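You operate a simulated robot arm through the tools that you are given. There is no shell and no other tool. Be economical: measure what you need, move in short steps, check, and stop when the job is done.

You are at the controls of a simulated two-armed robot. One attempt, no reset.

TASK
Open the side table drawer, put the blue felt roll in the inside of the side table drawer and shut the drawer again. Then take the purple sling and put it on the top of the cream bench. The order counts.

It is judged by the outcome, as a careful person would: the job done as asked, and still so three seconds after it is handed in. It fails if anything else is knocked over, pushed out of place, dropped, spilled or broken.

THE ROBOT
Two 7-joint arms with two-finger parallel grippers on one trunk, on a base that drives. Base frame: it is fixed to the floor where the robot stands at the start and does not move with it; the origin is under the middle of the robot, x ahead of it, y to its left, z up. Lengths are in cm, angles in degrees, forces in N, time in s.
The left shoulder is at the start at [7, 18.8, 99.8], the right one opposite. With the tool pointing down near the work surface each hand reaches from about 30 to 80 cm from the robot's upright axis, wherever it stands, measured 20 degrees to its own side. Places, roughly: blue felt roll (4x4x4 cm) [800, 340, 90]; inside of the side table drawer [800, -10, 70]; purple sling [600, -200, 75]; side table drawer [790, 0, 80]; top of the cream bench [960, -170, 80]. Payload 3.91 kg a hand.
The tool frame of a hand sits at the grasp point between the pads (the TCP): z along the fingers, y along the line on which they close. The tips reach 3 cm beyond it. The gripper opens to 11 cm. The fingers are 2 cm wide and 1 cm thick; the gripper's body (4.8 by 11.2 cm) begins 5.5 cm behind the TCP.
Orientation is told as [roll, pitch, yaw] about the base's x, y, z axes, in that order, counted from this pose: with the fingers straight down and closing along the base's y, the tool's x points along the base's -x, its y along +y and its z along -z.

THE INTERFACE
- The arms move only by the tool jog_arm. It takes "left_motion", "right_motion" or both (then of equal length, played together; a hand with none holds still); each is a list of rows, each a list of 7 numbers: the shift along the tool's x, y, z in units of 30 mm (1.0 is 30 mm), then the turn, a rotation vector about the tool's x, y, z in units of 6 degrees (1.0 is 6 degrees), then the closure, from 0 (fully open) to 1 (shut). In form: [[tx, ty, tz, wx, wy, wz, hand], ...]. A call has 1 to 12 rows; each row shifts and turns the commanded pose from where the row before left it, along the tool's axes as they then stand. A call with a number of a shift or a turn outside -1 to 1 is refused whole. Rows are played at 5 a second. More than 5 cm and 8.6 degrees between two rows, or a gripper value outside its range, and nothing of the call is played. Where a pose cannot be reached the arm comes as near as it can. A force on the tool above 40 N (or 10 N above the force at the start of the call, whichever is more), or a blocked arm, ends the call early, and 0.2 s more pass. Each finger travels about 7.2 cm/s and halts on what it meets, pressing with about 40 N; the grip force reading is that of the motor and also rises with nothing between the fingers. The clock runs only during rows and for 0.2 s after the last one: add rows that do not move to give the fingers time. The reply holds the time, the measured pose of the TCP, the force on the tool along the base axes, the opening and the grip force, in the units named above and with some noise, with the torque about the TCP (base axes, N m) and any sound that the robot's microphone picked up.
- Cameras (640 x 400 px; columns grow to the right, rows downward): "scene" is now at [14.22, 2.04, 124.35]; the picture's right is [0.18, -0.98, 0.00], its down [-0.35, -0.06, -0.94] and it looks along [0.92, 0.17, -0.35] (base axes); focal length 256 px, centre (320, 200). "left" rides on the left gripper at [7.2, -1.7, -10.3] in its tool frame; the picture's right is [0.23, 0.97, 0.00], its down [-0.76, 0.18, -0.62] and it looks along [-0.61, 0.14, 0.78] (tool axes); focal length 222 px, centre (320, 200). "right" rides on the right gripper at [7.2, 1.7, -10.3] in its tool frame; the picture's right is [-0.23, 0.97, 0.00], its down [-0.76, -0.18, -0.62] and it looks along [-0.61, -0.14, 0.78] (tool axes); focal length 222 px, centre (320, 200). There is no depth. A picture from a camera that has moved, and an enlarged one, comes with that camera's place and axes in the base frame and with its lens. The place of the scene camera against the robot may be out by one fixed shift of up to 1.2 cm in any direction.
- grab_frame(camera): a new picture of that camera. The clock stands still meanwhile.
- lift_body(by): slides the trunk up (or, below 0, down) by that many cm; the arms and the scene camera ride with it, the base frame stays. It gives what a move gives, with no picture.
- drive_base(legs): drives the robot by 1 to 6 legs, each [ahead, turn to the left] in cm and degrees, along the robot's own axes; the way and the turn of a leg run together, so that a leg with both is an arc; at most 150 cm and 180 degrees a leg. The arms and the cameras ride along, it lands a little off, and it stops where it bumps. It gives what a move gives.
- turn_head(pan, tilt): turns the head with the scene camera to pan (to the left, within 86 degrees either way) and tilt (down, from -29 to 69), counted from straight ahead of the robot. It gives what a move gives.
- enlarge(camera, box): a new picture of the part [left, top, right, bottom] of that camera's present view, enlarged. The clock stands still meanwhile.
- hand_in(): hands the job in; it is judged then, once.

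Go step by step. Nothing tells you exact positions but the pictures and the camera data: compare them with the known pose of the tool, close in by small moves and look again before you grip or let go. The budget is 165 turns and 118 pictures, counting those below and the enlarged ones. Unless the task says otherwise, let go and move clear before handing in.

The tools are called after ">>>" as name(argument=value, ...) on one line, values as JSON. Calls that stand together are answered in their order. jog_arm: Moves the arms, as the interface text tells. Its arguments: {"type":"object","properties":{"left_motion":{"type":"array","items":{"type":"array","items":{"type":"number"}}},"right_motion":{"type":"array","items":{"type":"array","items":{"type":"number"}}}},"required":[]} The other tools are called the same way: lift_body (by) slides the trunk up or down; drive_base (legs) drives the base; turn_head (pan, tilt) turns the head that bears the scene camera; grab_frame (camera) takes a picture; enlarge (camera, box) takes an enlarged picture of a part of a camera's view; hand_in () hands the job in.

At the start:

```text
time_s: 0.0
left_eef_pos: [46.47, 25.18, 99.19]
left_ee_rot: [-0.1, 0.0, 0.0]
left_wrist_force: [-0.9, 0.2, -0.1]
left_ft_torque: [0.04, -0.01, -0.01]
left_opening: 11.01
left_grasp_force: 0.1
right_eef_pos: [58.91, -23.22, 105.96]
right_ee_rot: [0.0, 0.0, 0.0]
right_wrist_force: [0.1, 0.0, -0.1]
right_ft_torque: [-0.03, 0.01, -0.01]
right_opening: 11.0
right_grasp_force: 0.1
trunk travel left (down, up): [-50.9, 43.1]
robot x, y, heading: [0.04, -0.04, 0.1]
head pan, tilt: [10.3, 20.7]
```

scene: 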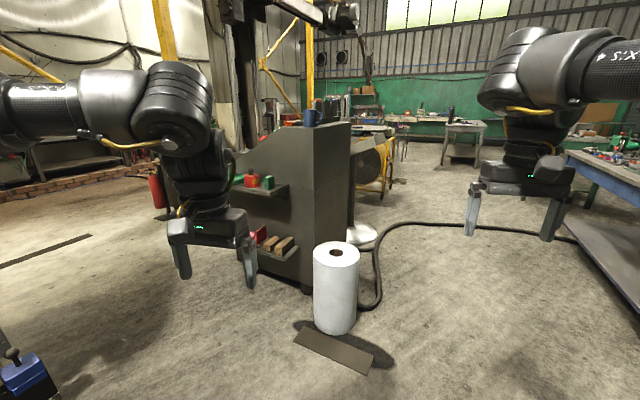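
right: 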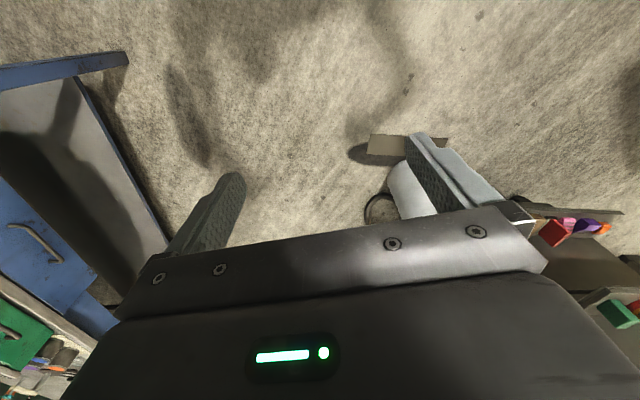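
left: 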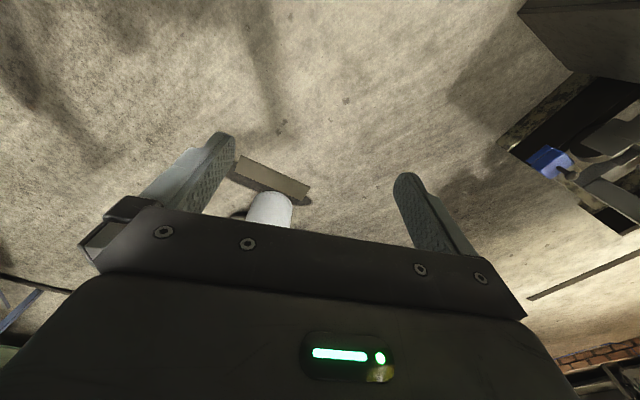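

I see a workshop: a grey cabinet and a white roll stand ahead, a blue bench to the right, and the goals are about 8 m away. I'll look around before planning a drive.

>>> turn_head(pan=-25, tilt=10)

>>> grab_frame(camera="scene")

>>> turn_head(pan=25, tilt=10)

>>> grab_frame(camera="scene")

```text
time_s: 1.0
left_eef_pos: [46.53, 25.08, 99.05]
left_ee_rot: [0.0, 0.0, 0.0]
left_wrist_force: [-0.9, -0.5, 0.1]
left_ft_torque: [-0.02, -0.01, -0.02]
left_opening: 11.01
left_grasp_force: 0.0
right_eef_pos: [58.88, -23.15, 105.89]
right_ee_rot: [0.0, 0.0, 0.0]
right_wrist_force: [0.2, 0.8, 0.4]
right_ft_torque: [-0.02, -0.04, -0.01]
right_opening: 11.02
right_grasp_force: 0.1
trunk travel left (down, up): [-50.9, 43.1]
robot x, y, heading: [0.04, 0.02, 0.1]
head pan, tilt: [-25.0, 10.0]
```

```text
114 pictures are left
camera scene: at [13.5, -3.54, 126.09], right [-0.42, -0.91, 0.0], down [-0.16, 0.07, -0.98], along [0.89, -0.42, -0.17], focal length 256 px, centre (320, 200)
```

scene: 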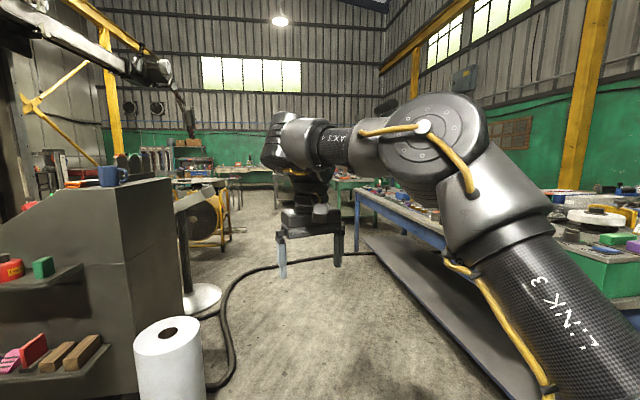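

```text
time_s: 2.2
left_eef_pos: [46.63, 25.13, 99.1]
left_ee_rot: [-0.1, 0.0, 0.0]
left_wrist_force: [-0.9, 0.0, 0.0]
left_ft_torque: [0.0, 0.01, 0.01]
left_opening: 10.99
left_grasp_force: 0.0
right_eef_pos: [58.9, -23.12, 105.89]
right_ee_rot: [0.0, 0.0, 0.0]
right_wrist_force: [0.0, 0.0, -0.5]
right_ft_torque: [0.05, -0.02, 0.02]
right_opening: 11.01
right_grasp_force: 0.0
trunk travel left (down, up): [-50.9, 43.1]
robot x, y, heading: [0.08, 0.19, -0.1]
head pan, tilt: [25.0, 10.0]
```

```text
113 pictures are left
camera scene: at [13.5, 4.3, 126.1], right [0.42, -0.91, 0.0], down [-0.16, -0.07, -0.98], along [0.89, 0.42, -0.17], focal length 256 px, centre (320, 200)
```

scene: 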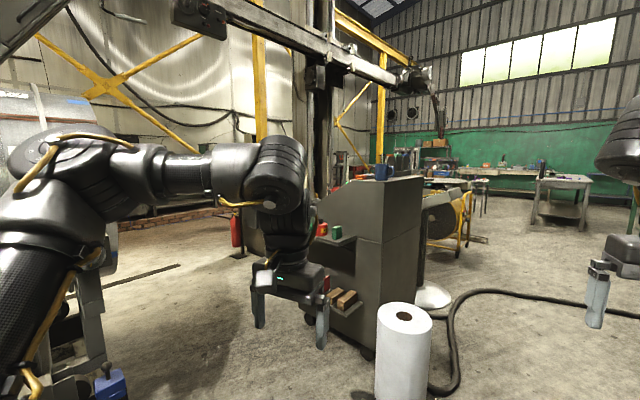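

The corridor runs between the white roll (~[130,15]) and the slanted blue bench on the right. I'll head about -14° down it and look again.

>>> drive_base(legs=[[0, -14], [130, 0], [110, 0]])

>>> turn_head(pan=5, tilt=12)

>>> grab_frame(camera="scene")

```text
time_s: 14.8
left_eef_pos: [283.94, -46.18, 99.18]
left_ee_rot: [0.1, 0.0, -14.5]
left_wrist_force: [0.1, -0.1, 0.3]
left_ft_torque: [0.02, 0.03, -0.01]
left_opening: 11.0
left_grasp_force: 0.1
right_eef_pos: [283.82, -95.99, 105.83]
right_ee_rot: [0.0, 0.0, -14.7]
right_wrist_force: [-0.5, -0.1, 0.2]
right_ft_torque: [-0.01, -0.04, 0.01]
right_opening: 11.0
right_grasp_force: 0.1
trunk travel left (down, up): [-50.9, 43.1]
robot x, y, heading: [232.56, -58.54, -14.6]
head pan, tilt: [25.0, 10.0]
```

```text
time_s: 15.6
left_eef_pos: [283.95, -46.04, 99.1]
left_ee_rot: [0.0, 0.0, -14.7]
left_wrist_force: [0.3, 0.4, 0.2]
left_ft_torque: [0.01, -0.02, -0.01]
left_opening: 10.99
left_grasp_force: 0.1
right_eef_pos: [283.53, -95.85, 105.89]
right_ee_rot: [0.0, 0.0, -14.6]
right_wrist_force: [0.7, 0.1, 0.0]
right_ft_torque: [0.01, 0.0, 0.0]
right_opening: 10.99
right_grasp_force: 0.0
trunk travel left (down, up): [-50.9, 43.1]
robot x, y, heading: [232.55, -58.68, -14.5]
head pan, tilt: [5.0, 12.0]
```

```text
112 pictures are left
camera scene: at [246.72, -61.1, 125.77], right [-0.17, -0.99, 0.0], down [-0.21, 0.03, -0.98], along [0.96, -0.16, -0.21], focal length 256 px, centre (320, 200)
```

scene: 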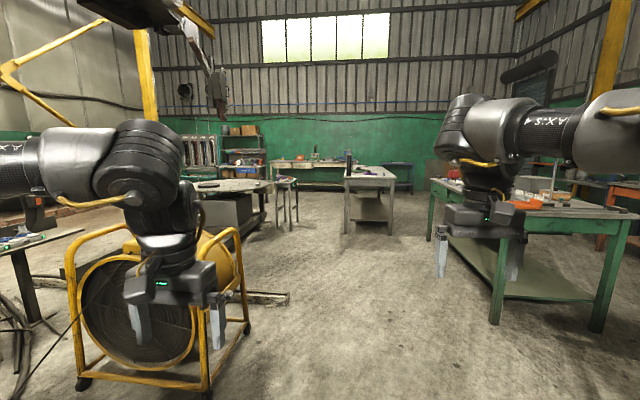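

Past the bench the way is open. I'll zoom in on the far tables.

>>> enlarge(camera="scene", box=[190, 110, 430, 260])

```text
2.67 times, centred on (310, 185) of scene
camera zoom: at [246.72, -61.1, 125.77], right [-0.17, -0.99, 0.0], down [-0.21, 0.03, -0.98], along [0.96, -0.16, -0.21], focal length 683 px, centre (347, 240)
```

zoom: 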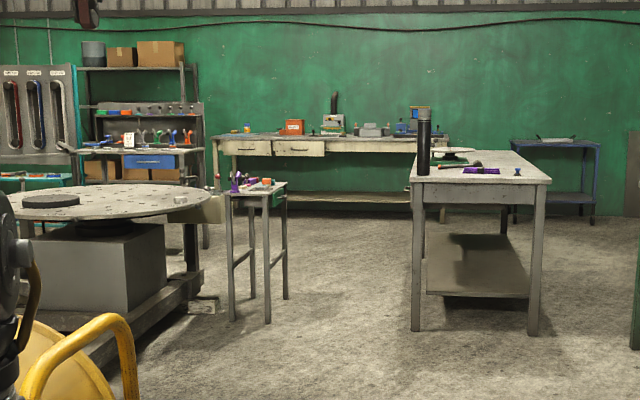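

The blue drawer by the back wall matches the side table; the sling lies on the metal table, and the cream bench is at the back. The gap between small stool-table and metal table looks ~80 cm, so I'll move nearer and check my own base width.

>>> turn_head(pan=60, tilt=69)

>>> grab_frame(camera="scene")

```text
time_s: 16.9
left_eef_pos: [283.93, -46.0, 99.11]
left_ee_rot: [-0.1, 0.0, -14.6]
left_wrist_force: [0.0, -0.2, 0.1]
left_ft_torque: [0.01, -0.01, -0.04]
left_opening: 10.98
left_grasp_force: 0.1
right_eef_pos: [283.68, -96.02, 105.76]
right_ee_rot: [0.1, 0.0, -14.7]
right_wrist_force: [-0.9, 0.3, -0.1]
right_ft_torque: [0.02, 0.0, 0.0]
right_opening: 11.0
right_grasp_force: 0.0
trunk travel left (down, up): [-50.9, 43.1]
robot x, y, heading: [232.79, -58.78, -14.7]
head pan, tilt: [60.0, 68.8]
```

```text
110 pictures are left
camera scene: at [241.47, -55.58, 117.72], right [0.71, -0.7, 0.0], down [-0.65, -0.66, -0.36], along [0.26, 0.26, -0.93], focal length 256 px, centre (320, 200)
```

scene: 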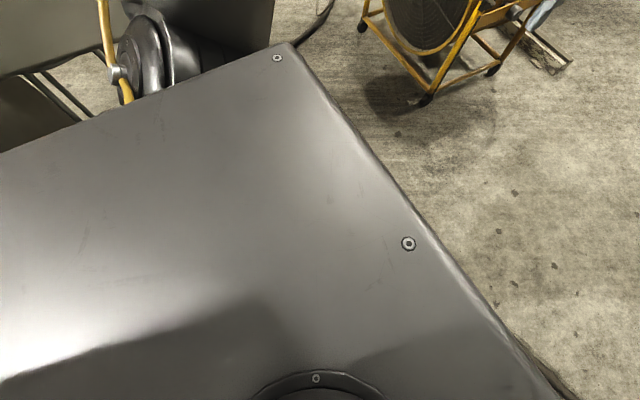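

The trunk plate hides the base. I'll continue straight along -14.6° through the wide gap to about [430,-110] and look again.

>>> drive_base(legs=[[110, 0], [90, 0], [0, 12]])

>>> turn_head(pan=0, tilt=20)

>>> grab_frame(camera="scene")

```text
time_s: 27.6
left_eef_pos: [473.16, -85.6, 99.08]
left_ee_rot: [0.0, 0.0, -2.8]
left_wrist_force: [0.0, 0.3, 0.4]
left_ft_torque: [-0.04, -0.01, 0.03]
left_opening: 11.02
left_grasp_force: 0.0
right_eef_pos: [483.2, -134.53, 105.92]
right_ee_rot: [0.0, 0.0, -2.7]
right_wrist_force: [0.2, 0.7, 0.8]
right_ft_torque: [-0.02, -0.03, -0.03]
right_opening: 11.0
right_grasp_force: 0.1
trunk travel left (down, up): [-50.9, 43.1]
robot x, y, heading: [425.71, -108.61, -2.7]
head pan, tilt: [60.0, 68.8]
```

```text
time_s: 28.9
left_eef_pos: [473.11, -85.7, 99.23]
left_ee_rot: [-0.1, 0.0, -2.8]
left_wrist_force: [0.0, -0.4, 0.5]
left_ft_torque: [0.01, 0.01, 0.01]
left_opening: 11.02
left_grasp_force: 0.1
right_eef_pos: [483.32, -134.5, 105.81]
right_ee_rot: [0.0, 0.0, -2.7]
right_wrist_force: [0.2, 0.1, -0.2]
right_ft_torque: [-0.01, 0.0, 0.0]
right_opening: 11.02
right_grasp_force: 0.1
trunk travel left (down, up): [-50.9, 43.1]
robot x, y, heading: [425.63, -108.81, -2.9]
head pan, tilt: [0.0, 20.0]
```

```text
109 pictures are left
camera scene: at [439.87, -108.96, 124.46], right [-0.05, -1.0, 0.0], down [-0.34, 0.02, -0.94], along [0.94, -0.04, -0.34], focal length 256 px, centre (320, 200)
```

scene: 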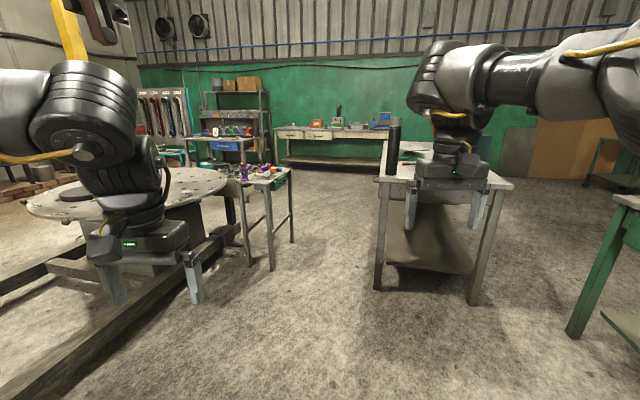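

Furniture is all rotated about -16°; the gap between small table and metal table is ~82 cm and the bottle top ~119 cm. I'll raise the trunk to pass arms above things and line up on the gap's centre line.

>>> lift_body(by=25)

>>> drive_base(legs=[[0, 9.3], [109, 0], [0, -22.1]])

>>> turn_head(pan=0, tilt=40)

>>> grab_frame(camera="scene")

```text
time_s: 31.5
left_eef_pos: [473.15, -85.76, 124.14]
left_ee_rot: [-0.1, 0.0, -2.7]
left_wrist_force: [-0.5, -0.1, 0.1]
left_ft_torque: [-0.04, 0.01, -0.01]
left_opening: 11.0
left_grasp_force: 0.1
right_eef_pos: [483.19, -134.49, 130.89]
right_ee_rot: [0.1, 0.0, -2.7]
right_wrist_force: [0.5, 0.3, -0.2]
right_ft_torque: [0.02, -0.02, -0.01]
right_opening: 11.0
right_grasp_force: 0.1
trunk travel left (down, up): [-75.9, 18.1]
robot x, y, heading: [425.47, -108.69, -2.7]
head pan, tilt: [0.0, 20.0]
```

```text
time_s: 38.9
left_eef_pos: [585.79, -85.17, 124.06]
left_ee_rot: [-0.1, 0.0, -15.9]
left_wrist_force: [0.1, 0.3, 0.4]
left_ft_torque: [-0.02, 0.0, -0.01]
left_opening: 10.98
left_grasp_force: 0.1
right_eef_pos: [584.42, -134.88, 130.82]
right_ee_rot: [-0.1, -0.1, -16.0]
right_wrist_force: [-0.1, 0.3, -0.3]
right_ft_torque: [0.02, 0.01, 0.01]
right_opening: 11.0
right_grasp_force: 0.0
trunk travel left (down, up): [-75.9, 18.1]
robot x, y, heading: [534.28, -96.38, -15.9]
head pan, tilt: [0.0, 20.0]
```

```text
time_s: 39.8
left_eef_pos: [585.9, -85.46, 124.11]
left_ee_rot: [0.0, -0.1, -16.0]
left_wrist_force: [0.3, 0.0, -0.7]
left_ft_torque: [0.02, -0.03, 0.02]
left_opening: 10.98
left_grasp_force: 0.1
right_eef_pos: [584.48, -135.06, 130.84]
right_ee_rot: [0.1, 0.0, -15.9]
right_wrist_force: [-0.4, -0.1, 0.2]
right_ft_torque: [0.04, 0.0, 0.02]
right_opening: 11.01
right_grasp_force: 0.0
trunk travel left (down, up): [-75.9, 18.1]
robot x, y, heading: [534.19, -96.29, -15.9]
head pan, tilt: [0.0, 40.0]
```

```text
108 pictures are left
camera scene: at [547.24, -100.04, 146.33], right [-0.28, -0.96, 0.0], down [-0.62, 0.18, -0.77], along [0.74, -0.21, -0.64], focal length 256 px, centre (320, 200)
```

scene: 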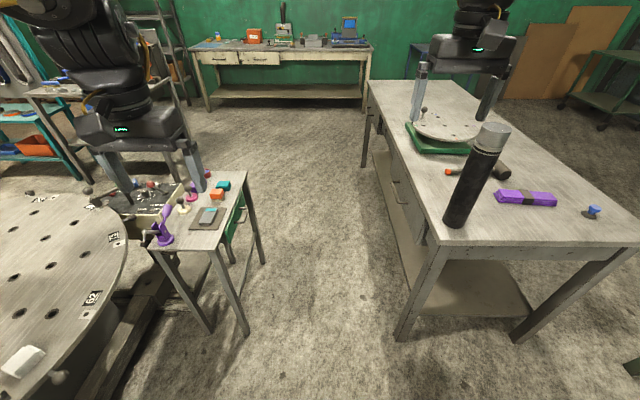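

The gap looks clear (34 cm left, 41 cm right of my centre line). I'll shift 3 cm right and pass through.

>>> drive_base(legs=[[0, -4], [45, 0], [0, 4], [100, 0]])

>>> turn_head(pan=60, tilt=35)

>>> grab_frame(camera="scene")

```text
time_s: 48.1
left_eef_pos: [723.62, -127.87, 124.1]
left_ee_rot: [0.1, 0.0, -16.1]
left_wrist_force: [-0.2, 0.5, -0.7]
left_ft_torque: [0.01, 0.03, 0.01]
left_opening: 11.0
left_grasp_force: 0.0
right_eef_pos: [722.25, -177.84, 130.82]
right_ee_rot: [0.0, 0.0, -16.0]
right_wrist_force: [0.0, -0.3, 0.9]
right_ft_torque: [-0.02, -0.02, 0.06]
right_opening: 10.99
right_grasp_force: 0.1
trunk travel left (down, up): [-75.9, 18.1]
robot x, y, heading: [671.73, -139.45, -15.8]
head pan, tilt: [0.0, 40.0]
```

```text
time_s: 49.4
left_eef_pos: [723.65, -127.96, 124.03]
left_ee_rot: [-0.1, 0.1, -16.0]
left_wrist_force: [0.4, 0.3, 0.4]
left_ft_torque: [-0.02, 0.01, 0.01]
left_opening: 11.03
left_grasp_force: 0.1
right_eef_pos: [722.2, -177.82, 130.93]
right_ee_rot: [0.0, 0.1, -16.0]
right_wrist_force: [0.1, -0.4, -0.3]
right_ft_torque: [0.02, -0.03, 0.0]
right_opening: 11.0
right_grasp_force: 0.0
trunk travel left (down, up): [-75.9, 18.1]
robot x, y, heading: [671.79, -139.4, -16.1]
head pan, tilt: [60.0, 35.0]
```

```text
107 pictures are left
camera scene: at [683.24, -134.2, 147.08], right [0.69, -0.72, 0.0], down [-0.41, -0.4, -0.82], along [0.59, 0.57, -0.57], focal length 256 px, centre (320, 200)
```

scene: 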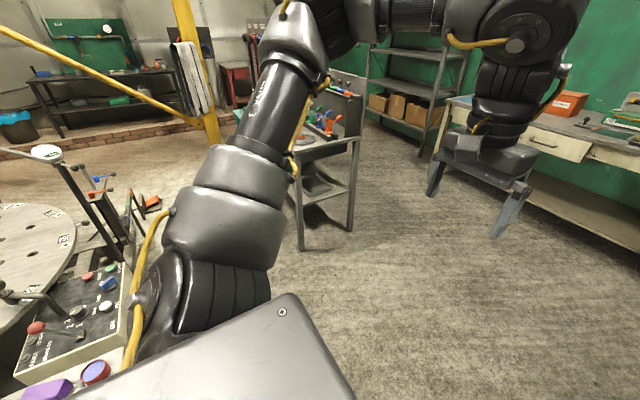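

The side table's right legs are at about [775,-24] and [819,-39]. I'll arc left into the open area and look at the table face.

>>> drive_base(legs=[[40, 45], [0, 15]])

>>> turn_head(pan=0, tilt=30)

>>> grab_frame(camera="scene")

```text
time_s: 52.8
left_eef_pos: [727.06, -84.58, 123.97]
left_ee_rot: [-0.1, 0.1, 43.7]
left_wrist_force: [-0.4, 0.1, -0.4]
left_ft_torque: [-0.01, 0.0, -0.01]
left_opening: 11.02
left_grasp_force: 0.0
right_eef_pos: [769.39, -110.94, 130.84]
right_ee_rot: [-0.1, 0.0, 43.7]
right_wrist_force: [0.2, 1.0, -0.4]
right_ft_torque: [0.01, -0.02, -0.02]
right_opening: 10.96
right_grasp_force: 0.0
trunk travel left (down, up): [-75.9, 18.1]
robot x, y, heading: [710.51, -134.74, 43.7]
head pan, tilt: [60.0, 35.0]
```

```text
time_s: 54.1
left_eef_pos: [726.94, -84.56, 124.02]
left_ee_rot: [0.0, -0.1, 43.8]
left_wrist_force: [0.7, 1.1, 0.2]
left_ft_torque: [0.02, -0.01, -0.01]
left_opening: 10.99
left_grasp_force: 0.1
right_eef_pos: [769.34, -111.05, 130.93]
right_ee_rot: [0.0, 0.0, 43.8]
right_wrist_force: [-0.8, 0.7, -0.8]
right_ft_torque: [-0.03, -0.04, -0.03]
right_opening: 11.01
right_grasp_force: 0.0
trunk travel left (down, up): [-75.9, 18.1]
robot x, y, heading: [710.74, -134.87, 43.7]
head pan, tilt: [0.0, 30.0]
```

```text
106 pictures are left
camera scene: at [720.9, -124.9, 147.86], right [0.69, -0.72, 0.0], down [-0.36, -0.35, -0.87], along [0.63, 0.6, -0.5], focal length 256 px, centre (320, 200)
```

scene: 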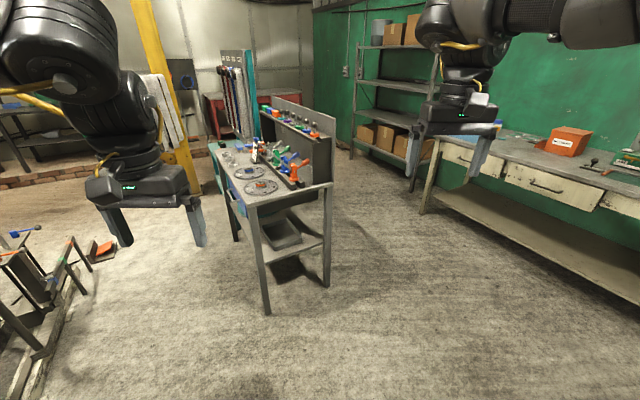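

The drawer table is ahead-left, drawer facing back toward the round table. I'll turn to the lane between them and check its left side before driving in.

>>> drive_base(legs=[[0, 37.3]])

>>> turn_head(pan=15, tilt=42)

>>> grab_frame(camera="scene")

```text
time_s: 56.2
left_eef_pos: [693.53, -84.96, 124.27]
left_ee_rot: [0.1, 0.0, 80.6]
left_wrist_force: [-0.3, 0.5, 0.3]
left_ft_torque: [0.02, -0.01, 0.03]
left_opening: 11.02
left_grasp_force: 0.0
right_eef_pos: [743.14, -80.62, 130.75]
right_ee_rot: [0.0, -0.1, 80.7]
right_wrist_force: [-0.3, 0.3, 0.6]
right_ft_torque: [0.0, 0.0, 0.01]
right_opening: 11.0
right_grasp_force: 0.2
trunk travel left (down, up): [-75.9, 18.1]
robot x, y, heading: [710.98, -135.35, 80.4]
head pan, tilt: [0.0, 30.0]
```

```text
time_s: 57.0
left_eef_pos: [693.41, -84.84, 124.16]
left_ee_rot: [-0.1, 0.0, 80.6]
left_wrist_force: [0.0, 0.3, -0.3]
left_ft_torque: [0.0, 0.02, 0.03]
left_opening: 11.01
left_grasp_force: 0.1
right_eef_pos: [743.08, -80.69, 130.91]
right_ee_rot: [-0.1, -0.1, 80.5]
right_wrist_force: [0.0, -0.1, 0.8]
right_ft_torque: [0.0, 0.02, 0.02]
right_opening: 10.95
right_grasp_force: 0.0
trunk travel left (down, up): [-75.9, 18.1]
robot x, y, heading: [710.82, -135.13, 80.5]
head pan, tilt: [15.0, 42.0]
```

```text
105 pictures are left
camera scene: at [710.71, -121.36, 146.04], right [1.0, 0.1, 0.0], down [0.07, -0.67, -0.74], along [-0.07, 0.74, -0.67], focal length 256 px, centre (320, 200)
```

scene: 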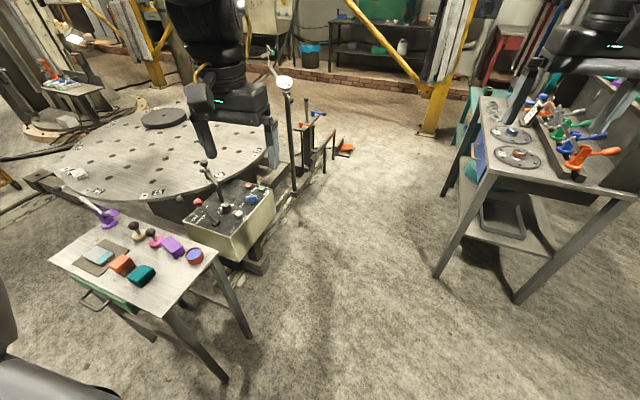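

The lane is clear: box corner at s-offset 37 cm left, drawer table 43 cm right. To avoid passing an open drawer in this narrow lane, I'll fetch the roll first, then come back and open; drive on through.

>>> drive_base(legs=[[100, 0], [50, 0]])

>>> turn_head(pan=0, tilt=25)

>>> grab_frame(camera="scene")

>>> turn_head(pan=-75, tilt=45)

>>> grab_frame(camera="scene")

```text
time_s: 64.8
left_eef_pos: [716.62, 63.21, 124.15]
left_ee_rot: [0.0, 0.0, 81.2]
left_wrist_force: [0.7, -0.4, -0.4]
left_ft_torque: [-0.02, -0.01, 0.03]
left_opening: 11.01
left_grasp_force: 0.0
right_eef_pos: [766.22, 68.04, 130.98]
right_ee_rot: [0.0, -0.2, 81.2]
right_wrist_force: [-0.2, -0.9, -0.2]
right_ft_torque: [0.0, -0.02, 0.01]
right_opening: 10.99
right_grasp_force: 0.0
trunk travel left (down, up): [-75.9, 18.1]
robot x, y, heading: [734.6, 13.61, 81.3]
head pan, tilt: [15.0, 42.0]
```

```text
time_s: 65.6
left_eef_pos: [716.66, 63.28, 124.13]
left_ee_rot: [0.0, 0.1, 81.2]
left_wrist_force: [-0.1, -0.5, 0.5]
left_ft_torque: [-0.02, 0.02, 0.0]
left_opening: 11.0
left_grasp_force: 0.0
right_eef_pos: [766.19, 68.27, 130.84]
right_ee_rot: [0.0, 0.0, 81.2]
right_wrist_force: [-0.3, -0.2, 0.1]
right_ft_torque: [0.01, 0.03, 0.02]
right_opening: 10.99
right_grasp_force: 0.0
trunk travel left (down, up): [-75.9, 18.1]
robot x, y, heading: [734.32, 13.38, 81.4]
head pan, tilt: [0.0, 25.0]
```

```text
104 pictures are left
camera scene: at [736.66, 27.96, 148.65], right [0.99, -0.15, 0.0], down [-0.06, -0.42, -0.91], along [0.14, 0.9, -0.42], focal length 256 px, centre (320, 200)
```

scene: 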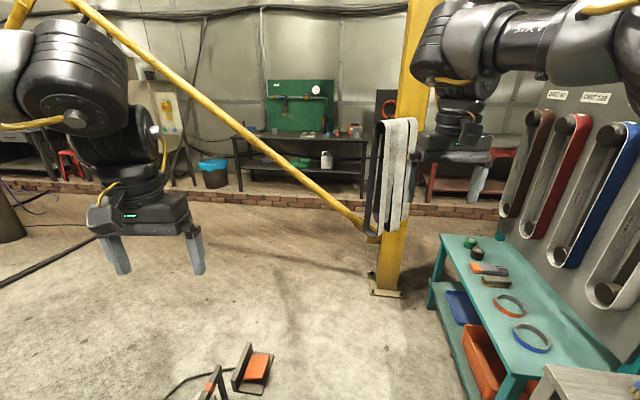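

```text
time_s: 67.0
left_eef_pos: [716.65, 63.35, 124.16]
left_ee_rot: [0.0, 0.1, 81.3]
left_wrist_force: [-0.1, 0.8, -0.2]
left_ft_torque: [0.04, -0.03, 0.03]
left_opening: 11.0
left_grasp_force: 0.0
right_eef_pos: [766.12, 68.13, 130.93]
right_ee_rot: [0.0, 0.0, 81.2]
right_wrist_force: [-0.2, -0.1, -0.5]
right_ft_torque: [0.0, -0.02, -0.04]
right_opening: 10.98
right_grasp_force: 0.1
trunk travel left (down, up): [-75.9, 18.1]
robot x, y, heading: [734.51, 13.76, 81.0]
head pan, tilt: [-75.0, 45.0]
```

```text
103 pictures are left
camera scene: at [743.34, 19.67, 145.61], right [0.11, -0.99, 0.0], down [-0.7, -0.08, -0.71], along [0.7, 0.08, -0.71], focal length 256 px, centre (320, 200)
```

scene: 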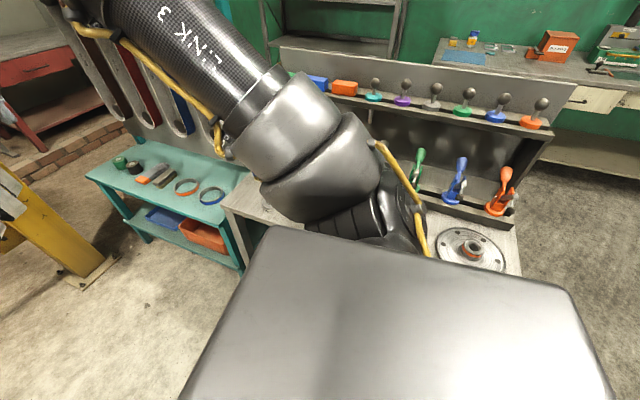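

The roll's place is on the dark bench by the back wall, but a yellow diagonal brace crosses in front (plane ~160 cm ahead), so I must pass where it is high, further left. Looking left and zooming on the bench.

>>> turn_head(pan=50, tilt=20)

>>> grab_frame(camera="scene")

>>> turn_head(pan=5, tilt=15)

>>> enlarge(camera="scene", box=[220, 90, 420, 215])

```text
time_s: 69.1
left_eef_pos: [716.6, 63.36, 124.16]
left_ee_rot: [0.0, -0.1, 81.2]
left_wrist_force: [0.4, 0.9, 0.1]
left_ft_torque: [0.0, 0.01, 0.01]
left_opening: 11.0
left_grasp_force: 0.1
right_eef_pos: [766.17, 68.1, 130.99]
right_ee_rot: [0.0, 0.1, 81.2]
right_wrist_force: [-0.1, 0.8, 0.2]
right_ft_torque: [-0.01, 0.0, 0.0]
right_opening: 11.01
right_grasp_force: 0.0
trunk travel left (down, up): [-75.9, 18.1]
robot x, y, heading: [734.39, 13.46, 81.2]
head pan, tilt: [50.0, 20.0]
```

```text
102 pictures are left
camera scene: at [729.12, 25.8, 149.47], right [0.75, 0.66, 0.0], down [0.23, -0.26, -0.94], along [-0.62, 0.71, -0.34], focal length 256 px, centre (320, 200)
```

scene: 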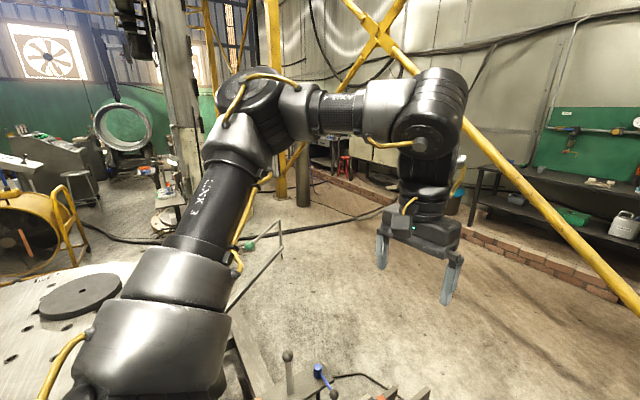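

```text
time_s: 70.2
left_eef_pos: [716.63, 63.42, 124.08]
left_ee_rot: [0.0, -0.1, 81.3]
left_wrist_force: [0.9, 1.0, -0.2]
left_ft_torque: [0.03, -0.01, 0.02]
left_opening: 11.03
left_grasp_force: 0.0
right_eef_pos: [766.25, 68.18, 130.8]
right_ee_rot: [0.0, 0.0, 81.2]
right_wrist_force: [-0.6, -0.1, -0.2]
right_ft_torque: [0.03, 0.0, -0.02]
right_opening: 10.99
right_grasp_force: 0.1
trunk travel left (down, up): [-75.9, 18.1]
robot x, y, heading: [734.4, 13.4, 81.2]
head pan, tilt: [5.0, 15.0]
```

```text
3.20 times, centred on (320, 152) of scene
camera zoom: at [735.86, 28.11, 150.28], right [1.0, -0.07, 0.0], down [-0.02, -0.26, -0.97], along [0.06, 0.96, -0.26], focal length 819 px, centre (320, 352)
```

zoom: 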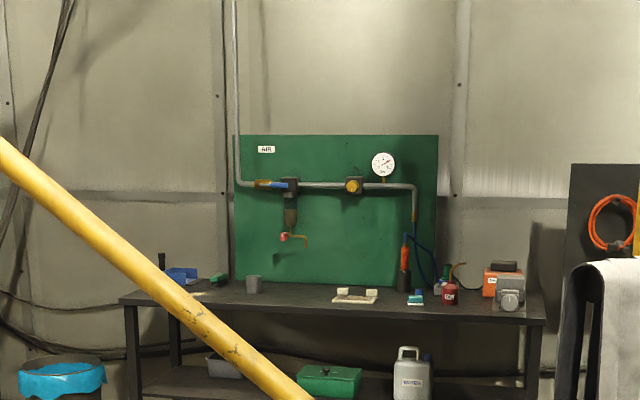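

It's an X-brace between two columns; the low central V is highest (~190 cm) around mid-bay. I need to see the floor left of me to route around the pedals and lever frame.

>>> turn_head(pan=30, tilt=50)

>>> grab_frame(camera="scene")

```text
time_s: 71.2
left_eef_pos: [716.6, 63.37, 124.08]
left_ee_rot: [-0.1, 0.0, 81.3]
left_wrist_force: [-0.3, -0.5, -0.4]
left_ft_torque: [0.01, -0.01, 0.04]
left_opening: 10.99
left_grasp_force: 0.1
right_eef_pos: [766.21, 68.18, 130.88]
right_ee_rot: [-0.1, 0.0, 81.2]
right_wrist_force: [0.0, 0.9, 0.0]
right_ft_torque: [0.0, 0.01, -0.02]
right_opening: 11.01
right_grasp_force: 0.0
trunk travel left (down, up): [-75.9, 18.1]
robot x, y, heading: [734.06, 13.61, 81.0]
head pan, tilt: [30.0, 50.0]
```

```text
100 pictures are left
camera scene: at [732.48, 25.97, 144.92], right [0.93, 0.36, 0.0], down [0.28, -0.71, -0.64], along [-0.23, 0.6, -0.77], focal length 256 px, centre (320, 200)
```

scene: 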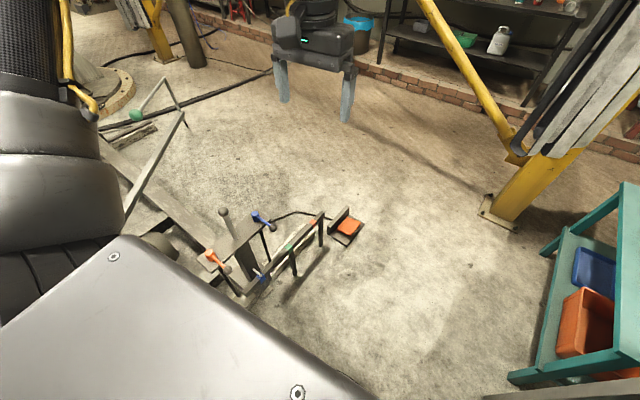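

The lever bank and pedal sit at s≈660,n≈317 (table-aligned axes). I'll move up past them along the lane and then fold the arms forward to narrow the robot.

>>> drive_base(legs=[[0, -7.2], [100, 0]])

>>> jog_arm(left_motion=[[-0.8, -0.4, 0, 0, 0, 0, 0], [-0.8, -0.4, 0, 0, 0, 0, 0], [-0.8, -0.4, 0, 0, 0, 0, 0], [-0.8, -0.4, 0, 0, 0, 0, 0], [-0.8, -0.4, 0, 0, 0, 0, 0], [-0.8, -0.4, 0, 0, 0, 0, 0], [-0.8, -0.4, 0, 0, 0, 0, 0], [-0.8, -0.4, 0, 0, 0, 0, 0]], right_motion=[[-0.4, 0.4, 0, 0, 0, 0, 0], [-0.4, 0.4, 0, 0, 0, 0, 0], [-0.4, 0.4, 0, 0, 0, 0, 0], [-0.4, 0.4, 0, 0, 0, 0, 0], [-0.4, 0.4, 0, 0, 0, 0, 0], [-0.4, 0.4, 0, 0, 0, 0, 0], [-0.4, 0.4, 0, 0, 0, 0, 0], [-0.4, 0.4, 0, 0, 0, 0, 0]])

>>> turn_head(pan=30, tilt=45)

>>> grab_frame(camera="scene")

```text
time_s: 76.4
left_eef_pos: [748.7, 154.46, 124.17]
left_ee_rot: [0.0, 0.0, 74.0]
left_wrist_force: [-0.7, 0.9, 0.2]
left_ft_torque: [0.01, 0.0, 0.02]
left_opening: 10.98
left_grasp_force: 0.2
right_eef_pos: [798.14, 152.67, 130.83]
right_ee_rot: [0.1, 0.7, 74.3]
right_wrist_force: [0.8, -1.5, -0.4]
right_ft_torque: [0.02, -0.01, 0.04]
right_opening: 11.01
right_grasp_force: 0.0
trunk travel left (down, up): [-75.9, 18.1]
robot x, y, heading: [760.03, 102.41, 74.1]
head pan, tilt: [30.0, 50.0]
stopped in leg 2: the force on the tool passed its limit (the readings are from after the stop); the commanded pose is now the measured one
```

```text
time_s: 76.9
left_eef_pos: [751.66, 155.67, 124.8]
left_ee_rot: [0.2, -0.5, 73.7]
left_wrist_force: [0.4, 0.1, -0.3]
left_ft_torque: [0.01, -0.01, 0.02]
left_opening: 11.02
left_grasp_force: 0.0
right_eef_pos: [797.76, 152.92, 130.85]
right_ee_rot: [0.5, -0.4, 76.2]
right_wrist_force: [17.6, -59.0, -4.7]
right_ft_torque: [-1.17, 0.44, 2.37]
right_opening: 9.9
right_grasp_force: 0.0
right hand out of reach, approached as far as the arm can: row 2
trunk travel left (down, up): [-75.9, 18.1]
robot x, y, heading: [759.97, 102.27, 73.2]
head pan, tilt: [30.0, 50.0]
stopped in row 2 (right hand): the force on the tool passed its limit (the readings are from after the stop); the commanded pose is now the measured one
```

```text
time_s: 77.5
left_eef_pos: [751.87, 155.58, 124.81]
left_ee_rot: [0.5, -0.6, 73.9]
left_wrist_force: [0.4, 0.4, -0.1]
left_ft_torque: [0.0, -0.01, 0.0]
left_opening: 10.98
left_grasp_force: 0.0
right_eef_pos: [797.79, 152.96, 130.79]
right_ee_rot: [0.8, -0.4, 76.3]
right_wrist_force: [19.7, -66.0, -13.1]
right_ft_torque: [-1.67, -0.59, 3.16]
right_opening: 9.93
right_grasp_force: 0.1
trunk travel left (down, up): [-75.9, 18.1]
robot x, y, heading: [759.84, 102.37, 73.5]
head pan, tilt: [30.0, 45.0]
```

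```text
99 pictures are left
camera scene: at [760.36, 114.06, 145.74], right [0.97, 0.23, 0.0], down [0.16, -0.68, -0.72], along [-0.17, 0.7, -0.7], focal length 256 px, centre (320, 200)
```

scene: 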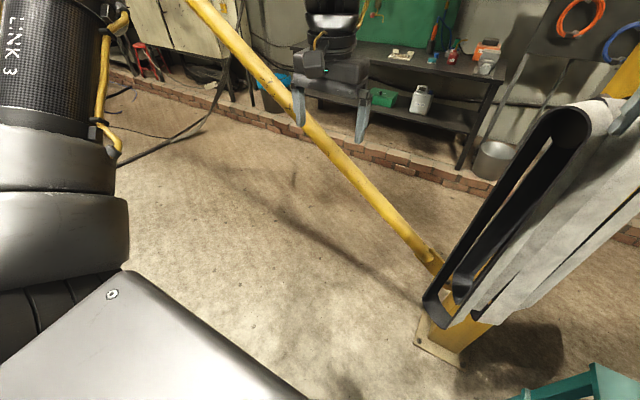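

My right hand touched the straps hanging on the column. I'm backing straight off.

>>> drive_base(legs=[[-18, 0]])

>>> turn_head(pan=-20, tilt=20)

>>> grab_frame(camera="scene")

```text
time_s: 79.0
left_eef_pos: [746.47, 139.33, 124.37]
left_ee_rot: [0.1, -0.1, 73.7]
left_wrist_force: [-0.6, -0.1, 0.2]
left_ft_torque: [0.02, 0.01, 0.0]
left_opening: 11.01
left_grasp_force: 0.1
right_eef_pos: [792.45, 136.16, 130.66]
right_ee_rot: [0.0, 0.5, 73.9]
right_wrist_force: [0.9, 0.2, -0.4]
right_ft_torque: [0.04, 0.02, -0.01]
right_opening: 10.99
right_grasp_force: 0.0
trunk travel left (down, up): [-75.9, 18.1]
robot x, y, heading: [755.62, 85.13, 73.7]
head pan, tilt: [30.0, 45.0]
```

```text
time_s: 80.2
left_eef_pos: [746.41, 139.7, 124.13]
left_ee_rot: [0.1, 0.0, 73.8]
left_wrist_force: [-1.1, 0.0, -0.1]
left_ft_torque: [-0.02, 0.0, 0.0]
left_opening: 11.01
left_grasp_force: 0.0
right_eef_pos: [792.39, 136.46, 130.62]
right_ee_rot: [0.0, 0.7, 73.9]
right_wrist_force: [0.2, 0.3, -0.1]
right_ft_torque: [0.01, -0.01, 0.0]
right_opening: 11.0
right_grasp_force: 0.1
trunk travel left (down, up): [-75.9, 18.1]
robot x, y, heading: [754.57, 85.39, 73.7]
head pan, tilt: [-20.0, 20.0]
```

```text
98 pictures are left
camera scene: at [761.99, 97.95, 149.47], right [0.81, -0.59, 0.0], down [-0.2, -0.28, -0.94], along [0.56, 0.76, -0.34], focal length 256 px, centre (320, 200)
```

scene: 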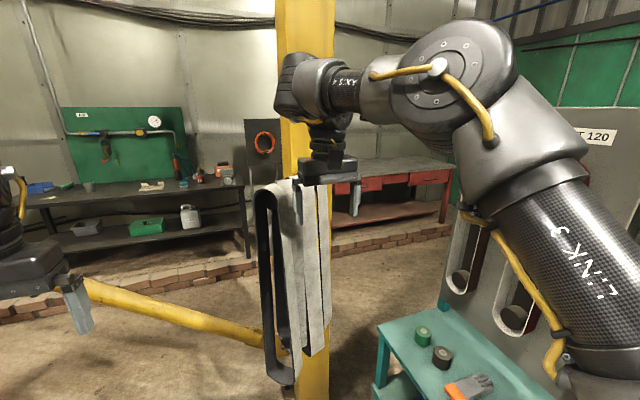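

Straps are undisturbed. I'll turn left in place, away from the column, then extend the arms forward to slim the robot.

>>> drive_base(legs=[[0, 60]])

>>> jog_arm(left_motion=[[-0.8, -0.4, 0, 0, 0, 0, 0], [-0.8, -0.4, 0, 0, 0, 0, 0], [-0.8, -0.4, 0, 0, 0, 0, 0], [-0.8, -0.4, 0, 0, 0, 0, 0], [-0.8, -0.4, 0, 0, 0, 0, 0], [-0.8, -0.4, 0, 0, 0, 0, 0], [-0.8, -0.4, 0, 0, 0, 0, 0], [-0.8, 0, 0, 0, 0, 0, 0]], right_motion=[[-0.6, 0.4, 0, 0, 0, 0, 0], [-0.6, 0.4, 0, 0, 0, 0, 0], [-0.6, 0.4, 0, 0, 0, 0, 0], [-0.6, 0.4, 0, 0, 0, 0, 0], [-0.6, 0.2, 0, 0, 0, 0, 0], [-0.6, 0.2, 0, 0, 0, 0, 0], [-0.3, 0, 0, 0, 0, 0, 0], [0, 0, 0, 0, 0, 0, 0]])

>>> turn_head(pan=0, tilt=35)

>>> grab_frame(camera="scene")

```text
time_s: 83.3
left_eef_pos: [703.69, 105.37, 124.19]
left_ee_rot: [0.0, 0.1, 133.4]
left_wrist_force: [0.6, -0.2, 0.5]
left_ft_torque: [-0.02, -0.01, 0.02]
left_opening: 11.0
left_grasp_force: 0.1
right_eef_pos: [729.69, 143.37, 130.56]
right_ee_rot: [-0.2, 0.7, 133.6]
right_wrist_force: [-0.8, -0.5, -0.5]
right_ft_torque: [-0.01, -0.01, -0.02]
right_opening: 11.02
right_grasp_force: 0.0
trunk travel left (down, up): [-75.9, 18.1]
robot x, y, heading: [755.02, 85.58, 133.4]
head pan, tilt: [-20.0, 20.0]
```

```text
time_s: 85.1
left_eef_pos: [699.03, 120.72, 124.05]
left_ee_rot: [0.0, 0.1, 133.4]
left_wrist_force: [0.3, 0.1, -0.5]
left_ft_torque: [0.01, -0.01, 0.0]
left_opening: 10.98
left_grasp_force: 0.0
left hand out of reach, approached as far as the arm can: row 7, 8
right_eef_pos: [726.61, 142.07, 129.23]
right_ee_rot: [-0.2, 0.5, 133.5]
right_wrist_force: [-1.1, -0.3, 0.1]
right_ft_torque: [0.05, 0.01, 0.0]
right_opening: 11.0
right_grasp_force: 0.1
right hand out of reach, approached as far as the arm can: row 1, 2, 3, 4, 5, 6, 7
trunk travel left (down, up): [-75.9, 18.1]
robot x, y, heading: [754.88, 85.13, 133.3]
head pan, tilt: [-20.0, 20.0]
```

```text
time_s: 85.9
left_eef_pos: [698.96, 120.72, 124.12]
left_ee_rot: [0.0, 0.2, 133.5]
left_wrist_force: [0.2, -0.5, -0.4]
left_ft_torque: [0.01, 0.0, 0.01]
left_opening: 10.99
left_grasp_force: 0.1
right_eef_pos: [726.7, 142.14, 129.15]
right_ee_rot: [-0.1, 0.5, 133.6]
right_wrist_force: [-0.7, 0.1, -0.8]
right_ft_torque: [0.0, 0.02, -0.01]
right_opening: 11.0
right_grasp_force: 0.0
trunk travel left (down, up): [-75.9, 18.1]
robot x, y, heading: [754.66, 85.57, 133.4]
head pan, tilt: [0.0, 35.0]
```

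```text
97 pictures are left
camera scene: at [745.59, 95.78, 147.09], right [0.73, 0.69, 0.0], down [0.39, -0.42, -0.82], along [-0.56, 0.6, -0.57], focal length 256 px, centre (320, 200)
```

scene: 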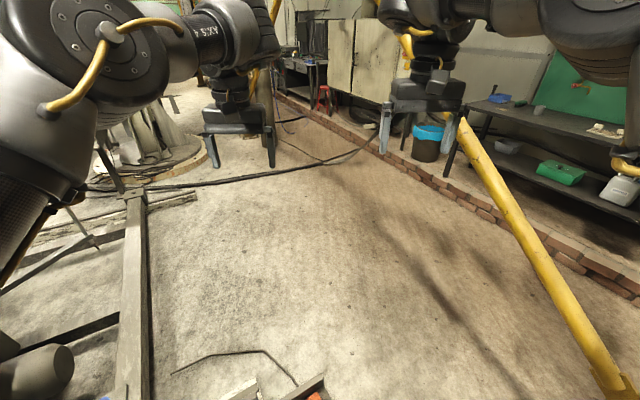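

The bottleneck is between the pedal and the strap column. I'll raise fully so the arms clear straps and low brace, then back through it in reverse with the arms trailing.

>>> lift_body(by=17.5)

>>> drive_base(legs=[[0, 135], [-56, 0]])

>>> turn_head(pan=86, tilt=50)

>>> grab_frame(camera="scene")

>>> turn_head(pan=-86, tilt=50)

>>> grab_frame(camera="scene")

```text
time_s: 87.9
left_eef_pos: [698.88, 120.67, 141.65]
left_ee_rot: [0.0, 0.0, 133.4]
left_wrist_force: [0.6, -0.9, 0.6]
left_ft_torque: [0.02, -0.03, -0.03]
left_opening: 11.01
left_grasp_force: 0.1
right_eef_pos: [726.68, 142.15, 146.71]
right_ee_rot: [-0.3, 0.5, 133.7]
right_wrist_force: [0.2, 0.0, -0.3]
right_ft_torque: [-0.02, 0.01, 0.02]
right_opening: 11.0
right_grasp_force: 0.1
trunk travel left (down, up): [-93.4, 0.6]
robot x, y, heading: [755.05, 84.73, 133.4]
head pan, tilt: [0.0, 35.0]
```

```text
time_s: 96.7
left_eef_pos: [771.23, 76.21, 141.45]
left_ee_rot: [0.0, 0.2, -91.5]
left_wrist_force: [0.9, -0.6, -0.2]
left_ft_torque: [0.0, -0.01, -0.01]
left_opening: 10.96
left_grasp_force: 0.1
right_eef_pos: [736.57, 80.36, 146.6]
right_ee_rot: [-0.2, 0.6, -91.2]
right_wrist_force: [0.5, 0.9, -0.8]
right_ft_torque: [-0.03, -0.02, -0.01]
right_opening: 10.99
right_grasp_force: 0.2
trunk travel left (down, up): [-93.4, 0.6]
robot x, y, heading: [756.31, 140.69, -91.4]
head pan, tilt: [0.0, 35.0]
```

```text
time_s: 98.2
left_eef_pos: [771.34, 76.26, 141.67]
left_ee_rot: [0.0, 0.1, -91.5]
left_wrist_force: [0.1, -0.6, -0.2]
left_ft_torque: [0.01, -0.01, -0.02]
left_opening: 11.0
left_grasp_force: 0.1
right_eef_pos: [736.54, 80.7, 146.61]
right_ee_rot: [-0.2, 0.5, -91.2]
right_wrist_force: [1.3, 0.4, -0.4]
right_ft_torque: [0.02, -0.03, 0.02]
right_opening: 11.01
right_grasp_force: 0.1
trunk travel left (down, up): [-93.4, 0.6]
robot x, y, heading: [756.64, 141.17, -91.6]
head pan, tilt: [85.9, 50.0]
```

```text
96 pictures are left
camera scene: at [764.0, 135.57, 162.41], right [-0.09, -1.0, 0.0], down [-0.76, 0.07, -0.64], along [0.64, -0.06, -0.77], focal length 256 px, centre (320, 200)
```

scene: 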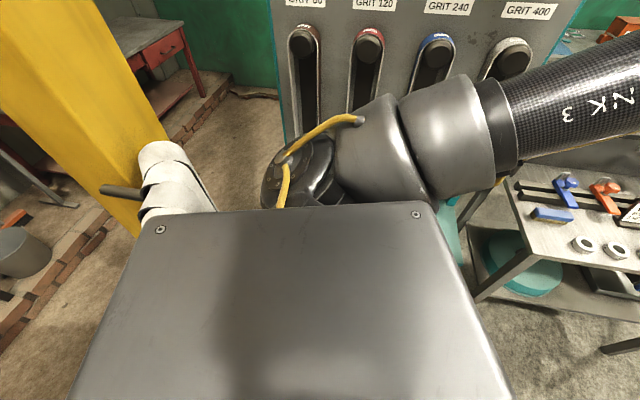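

```text
time_s: 100.8
left_eef_pos: [771.25, 76.21, 141.61]
left_ee_rot: [0.0, 0.1, -91.4]
left_wrist_force: [0.1, 0.1, -0.1]
left_ft_torque: [0.01, 0.03, 0.0]
left_opening: 11.02
left_grasp_force: 0.1
right_eef_pos: [736.43, 80.53, 146.68]
right_ee_rot: [-0.1, 0.5, -91.2]
right_wrist_force: [1.0, 0.5, 0.4]
right_ft_torque: [0.02, 0.0, 0.01]
right_opening: 10.98
right_grasp_force: 0.1
trunk travel left (down, up): [-93.4, 0.6]
robot x, y, heading: [756.42, 140.85, -91.5]
head pan, tilt: [-85.9, 50.0]
```

```text
95 pictures are left
camera scene: at [748.63, 135.9, 162.41], right [-0.05, 1.0, 0.0], down [0.77, 0.04, -0.64], along [-0.64, -0.03, -0.77], focal length 256 px, centre (320, 200)
```

scene: 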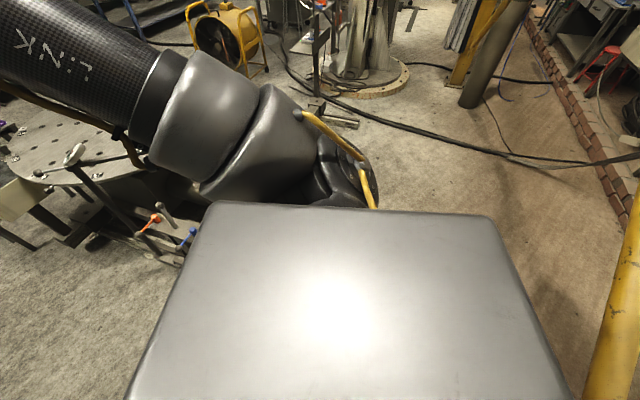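

Positioned well at the bottleneck. Now rotate 56° left and reverse past the pedal.

>>> drive_base(legs=[[0, 56], [-53, 0]])

>>> turn_head(pan=60, tilt=35)

>>> grab_frame(camera="scene")

```text
time_s: 105.7
left_eef_pos: [790.01, 138.6, 141.12]
left_ee_rot: [-2.2, 0.4, -32.6]
left_wrist_force: [0.7, -0.9, -0.1]
left_ft_torque: [0.01, 0.05, 0.05]
left_opening: 11.01
left_grasp_force: 0.1
right_eef_pos: [769.88, 111.39, 146.34]
right_ee_rot: [-0.1, 0.6, -32.9]
right_wrist_force: [0.0, -0.6, 0.0]
right_ft_torque: [0.02, 0.05, 0.02]
right_opening: 11.02
right_grasp_force: 0.0
trunk travel left (down, up): [-93.4, 0.6]
robot x, y, heading: [728.39, 160.97, -28.3]
head pan, tilt: [-85.9, 50.0]
stopped in leg 2: the robot was blocked; the commanded pose is now the measured one
```

```text
time_s: 108.0
left_eef_pos: [789.48, 139.29, 141.53]
left_ee_rot: [-2.3, 0.1, -32.6]
left_wrist_force: [-1.1, -0.5, 0.2]
left_ft_torque: [-0.02, -0.01, -0.02]
left_opening: 11.0
left_grasp_force: 0.0
right_eef_pos: [769.39, 112.36, 146.76]
right_ee_rot: [-0.3, 0.2, -32.9]
right_wrist_force: [-0.2, 0.1, 0.3]
right_ft_torque: [-0.02, 0.02, -0.01]
right_opening: 11.0
right_grasp_force: 0.1
trunk travel left (down, up): [-93.4, 0.6]
robot x, y, heading: [729.11, 161.43, -28.2]
head pan, tilt: [60.0, 35.0]
```

```text
94 pictures are left
camera scene: at [740.64, 164.07, 164.59], right [0.53, -0.85, 0.0], down [-0.49, -0.3, -0.82], along [0.7, 0.43, -0.57], focal length 256 px, centre (320, 200)
```

scene: 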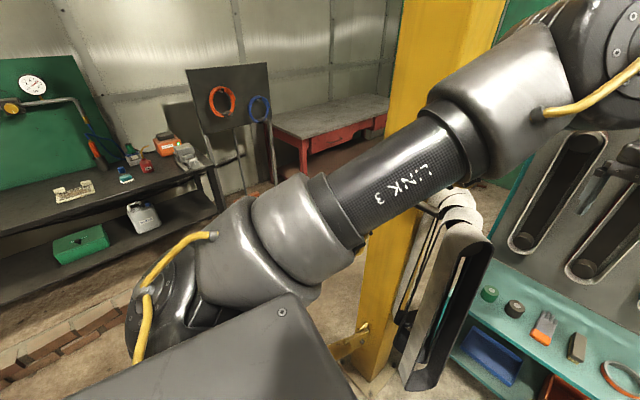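

The left elbow caught the column while reversing (the column is part of the building). I'll ease forward, turn right to free the elbow, and reverse past.

>>> drive_base(legs=[[6, 0], [0, -15]])

>>> turn_head(pan=60, tilt=25)

>>> grab_frame(camera="scene")

```text
time_s: 109.5
left_eef_pos: [791.99, 131.48, 142.82]
left_ee_rot: [-2.4, -0.9, -39.7]
left_wrist_force: [1.6, -0.1, -0.7]
left_ft_torque: [0.0, 0.14, -0.02]
left_opening: 11.0
left_grasp_force: 0.1
right_eef_pos: [768.69, 107.05, 148.21]
right_ee_rot: [-1.1, -1.4, -39.1]
right_wrist_force: [1.3, 0.1, -0.7]
right_ft_torque: [0.0, 0.14, 0.0]
right_opening: 11.03
right_grasp_force: 0.1
trunk travel left (down, up): [-93.4, 0.6]
robot x, y, heading: [733.89, 158.45, -34.6]
head pan, tilt: [60.0, 35.0]
stopped in leg 2: the robot was blocked; the commanded pose is now the measured one
```

```text
time_s: 110.3
left_eef_pos: [790.57, 131.71, 143.37]
left_ee_rot: [-1.9, -1.5, -39.6]
left_wrist_force: [0.6, 0.0, -0.8]
left_ft_torque: [-0.05, 0.05, 0.0]
left_opening: 10.98
left_grasp_force: 0.0
right_eef_pos: [767.18, 107.36, 148.65]
right_ee_rot: [-0.6, -1.9, -39.1]
right_wrist_force: [0.0, 0.2, -0.5]
right_ft_torque: [-0.03, 0.05, 0.0]
right_opening: 11.0
right_grasp_force: 0.1
trunk travel left (down, up): [-93.4, 0.6]
robot x, y, heading: [734.05, 158.55, -34.6]
head pan, tilt: [60.0, 25.0]
```

```text
93 pictures are left
camera scene: at [746.97, 160.66, 166.11], right [0.43, -0.9, 0.0], down [-0.39, -0.18, -0.9], along [0.82, 0.39, -0.43], focal length 256 px, centre (320, 200)
```

scene: 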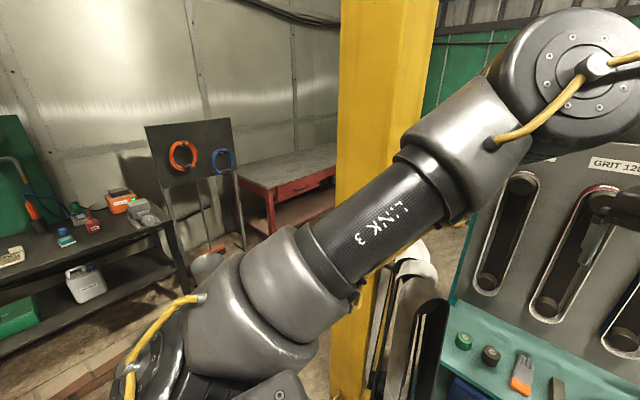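

Robot tilted slightly: my base's right side is actually on the pedal. I'll look right-down to see it.

>>> turn_head(pan=-86, tilt=40)

>>> grab_frame(camera="scene")

>>> grab_frame(camera="right")

```text
time_s: 112.6
left_eef_pos: [790.11, 131.02, 143.48]
left_ee_rot: [-1.5, -1.5, -39.7]
left_wrist_force: [0.1, 0.0, 0.4]
left_ft_torque: [-0.01, -0.01, 0.02]
left_opening: 11.0
left_grasp_force: 0.1
right_eef_pos: [766.67, 106.7, 148.63]
right_ee_rot: [-0.5, -2.0, -39.2]
right_wrist_force: [0.9, -0.9, 0.7]
right_ft_torque: [0.03, 0.01, 0.02]
right_opening: 11.02
right_grasp_force: 0.0
trunk travel left (down, up): [-93.4, 0.6]
robot x, y, heading: [734.31, 158.82, -34.8]
head pan, tilt: [-85.9, 40.0]
```

```text
92 pictures are left
camera scene: at [733.88, 148.64, 163.82], right [-0.86, 0.51, 0.0], down [0.33, 0.55, -0.77], along [-0.39, -0.66, -0.64], focal length 256 px, centre (320, 200)
```

scene: 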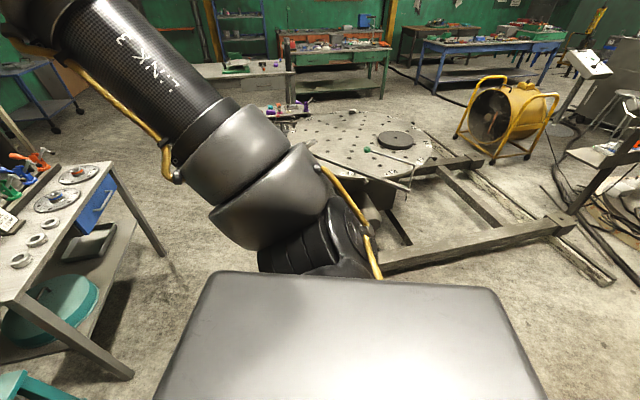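

```text
91 pictures are left
camera right: at [761.88, 112.72, 158.8], right [0.79, 0.61, 0.0], down [0.46, -0.6, 0.65], along [0.4, -0.51, -0.76], focal length 222 px, centre (320, 200)
```

right: 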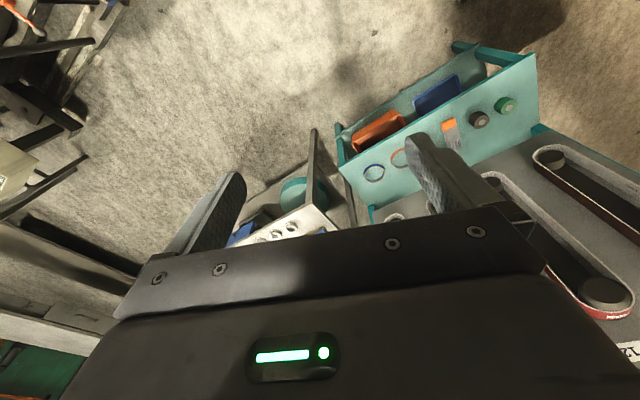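

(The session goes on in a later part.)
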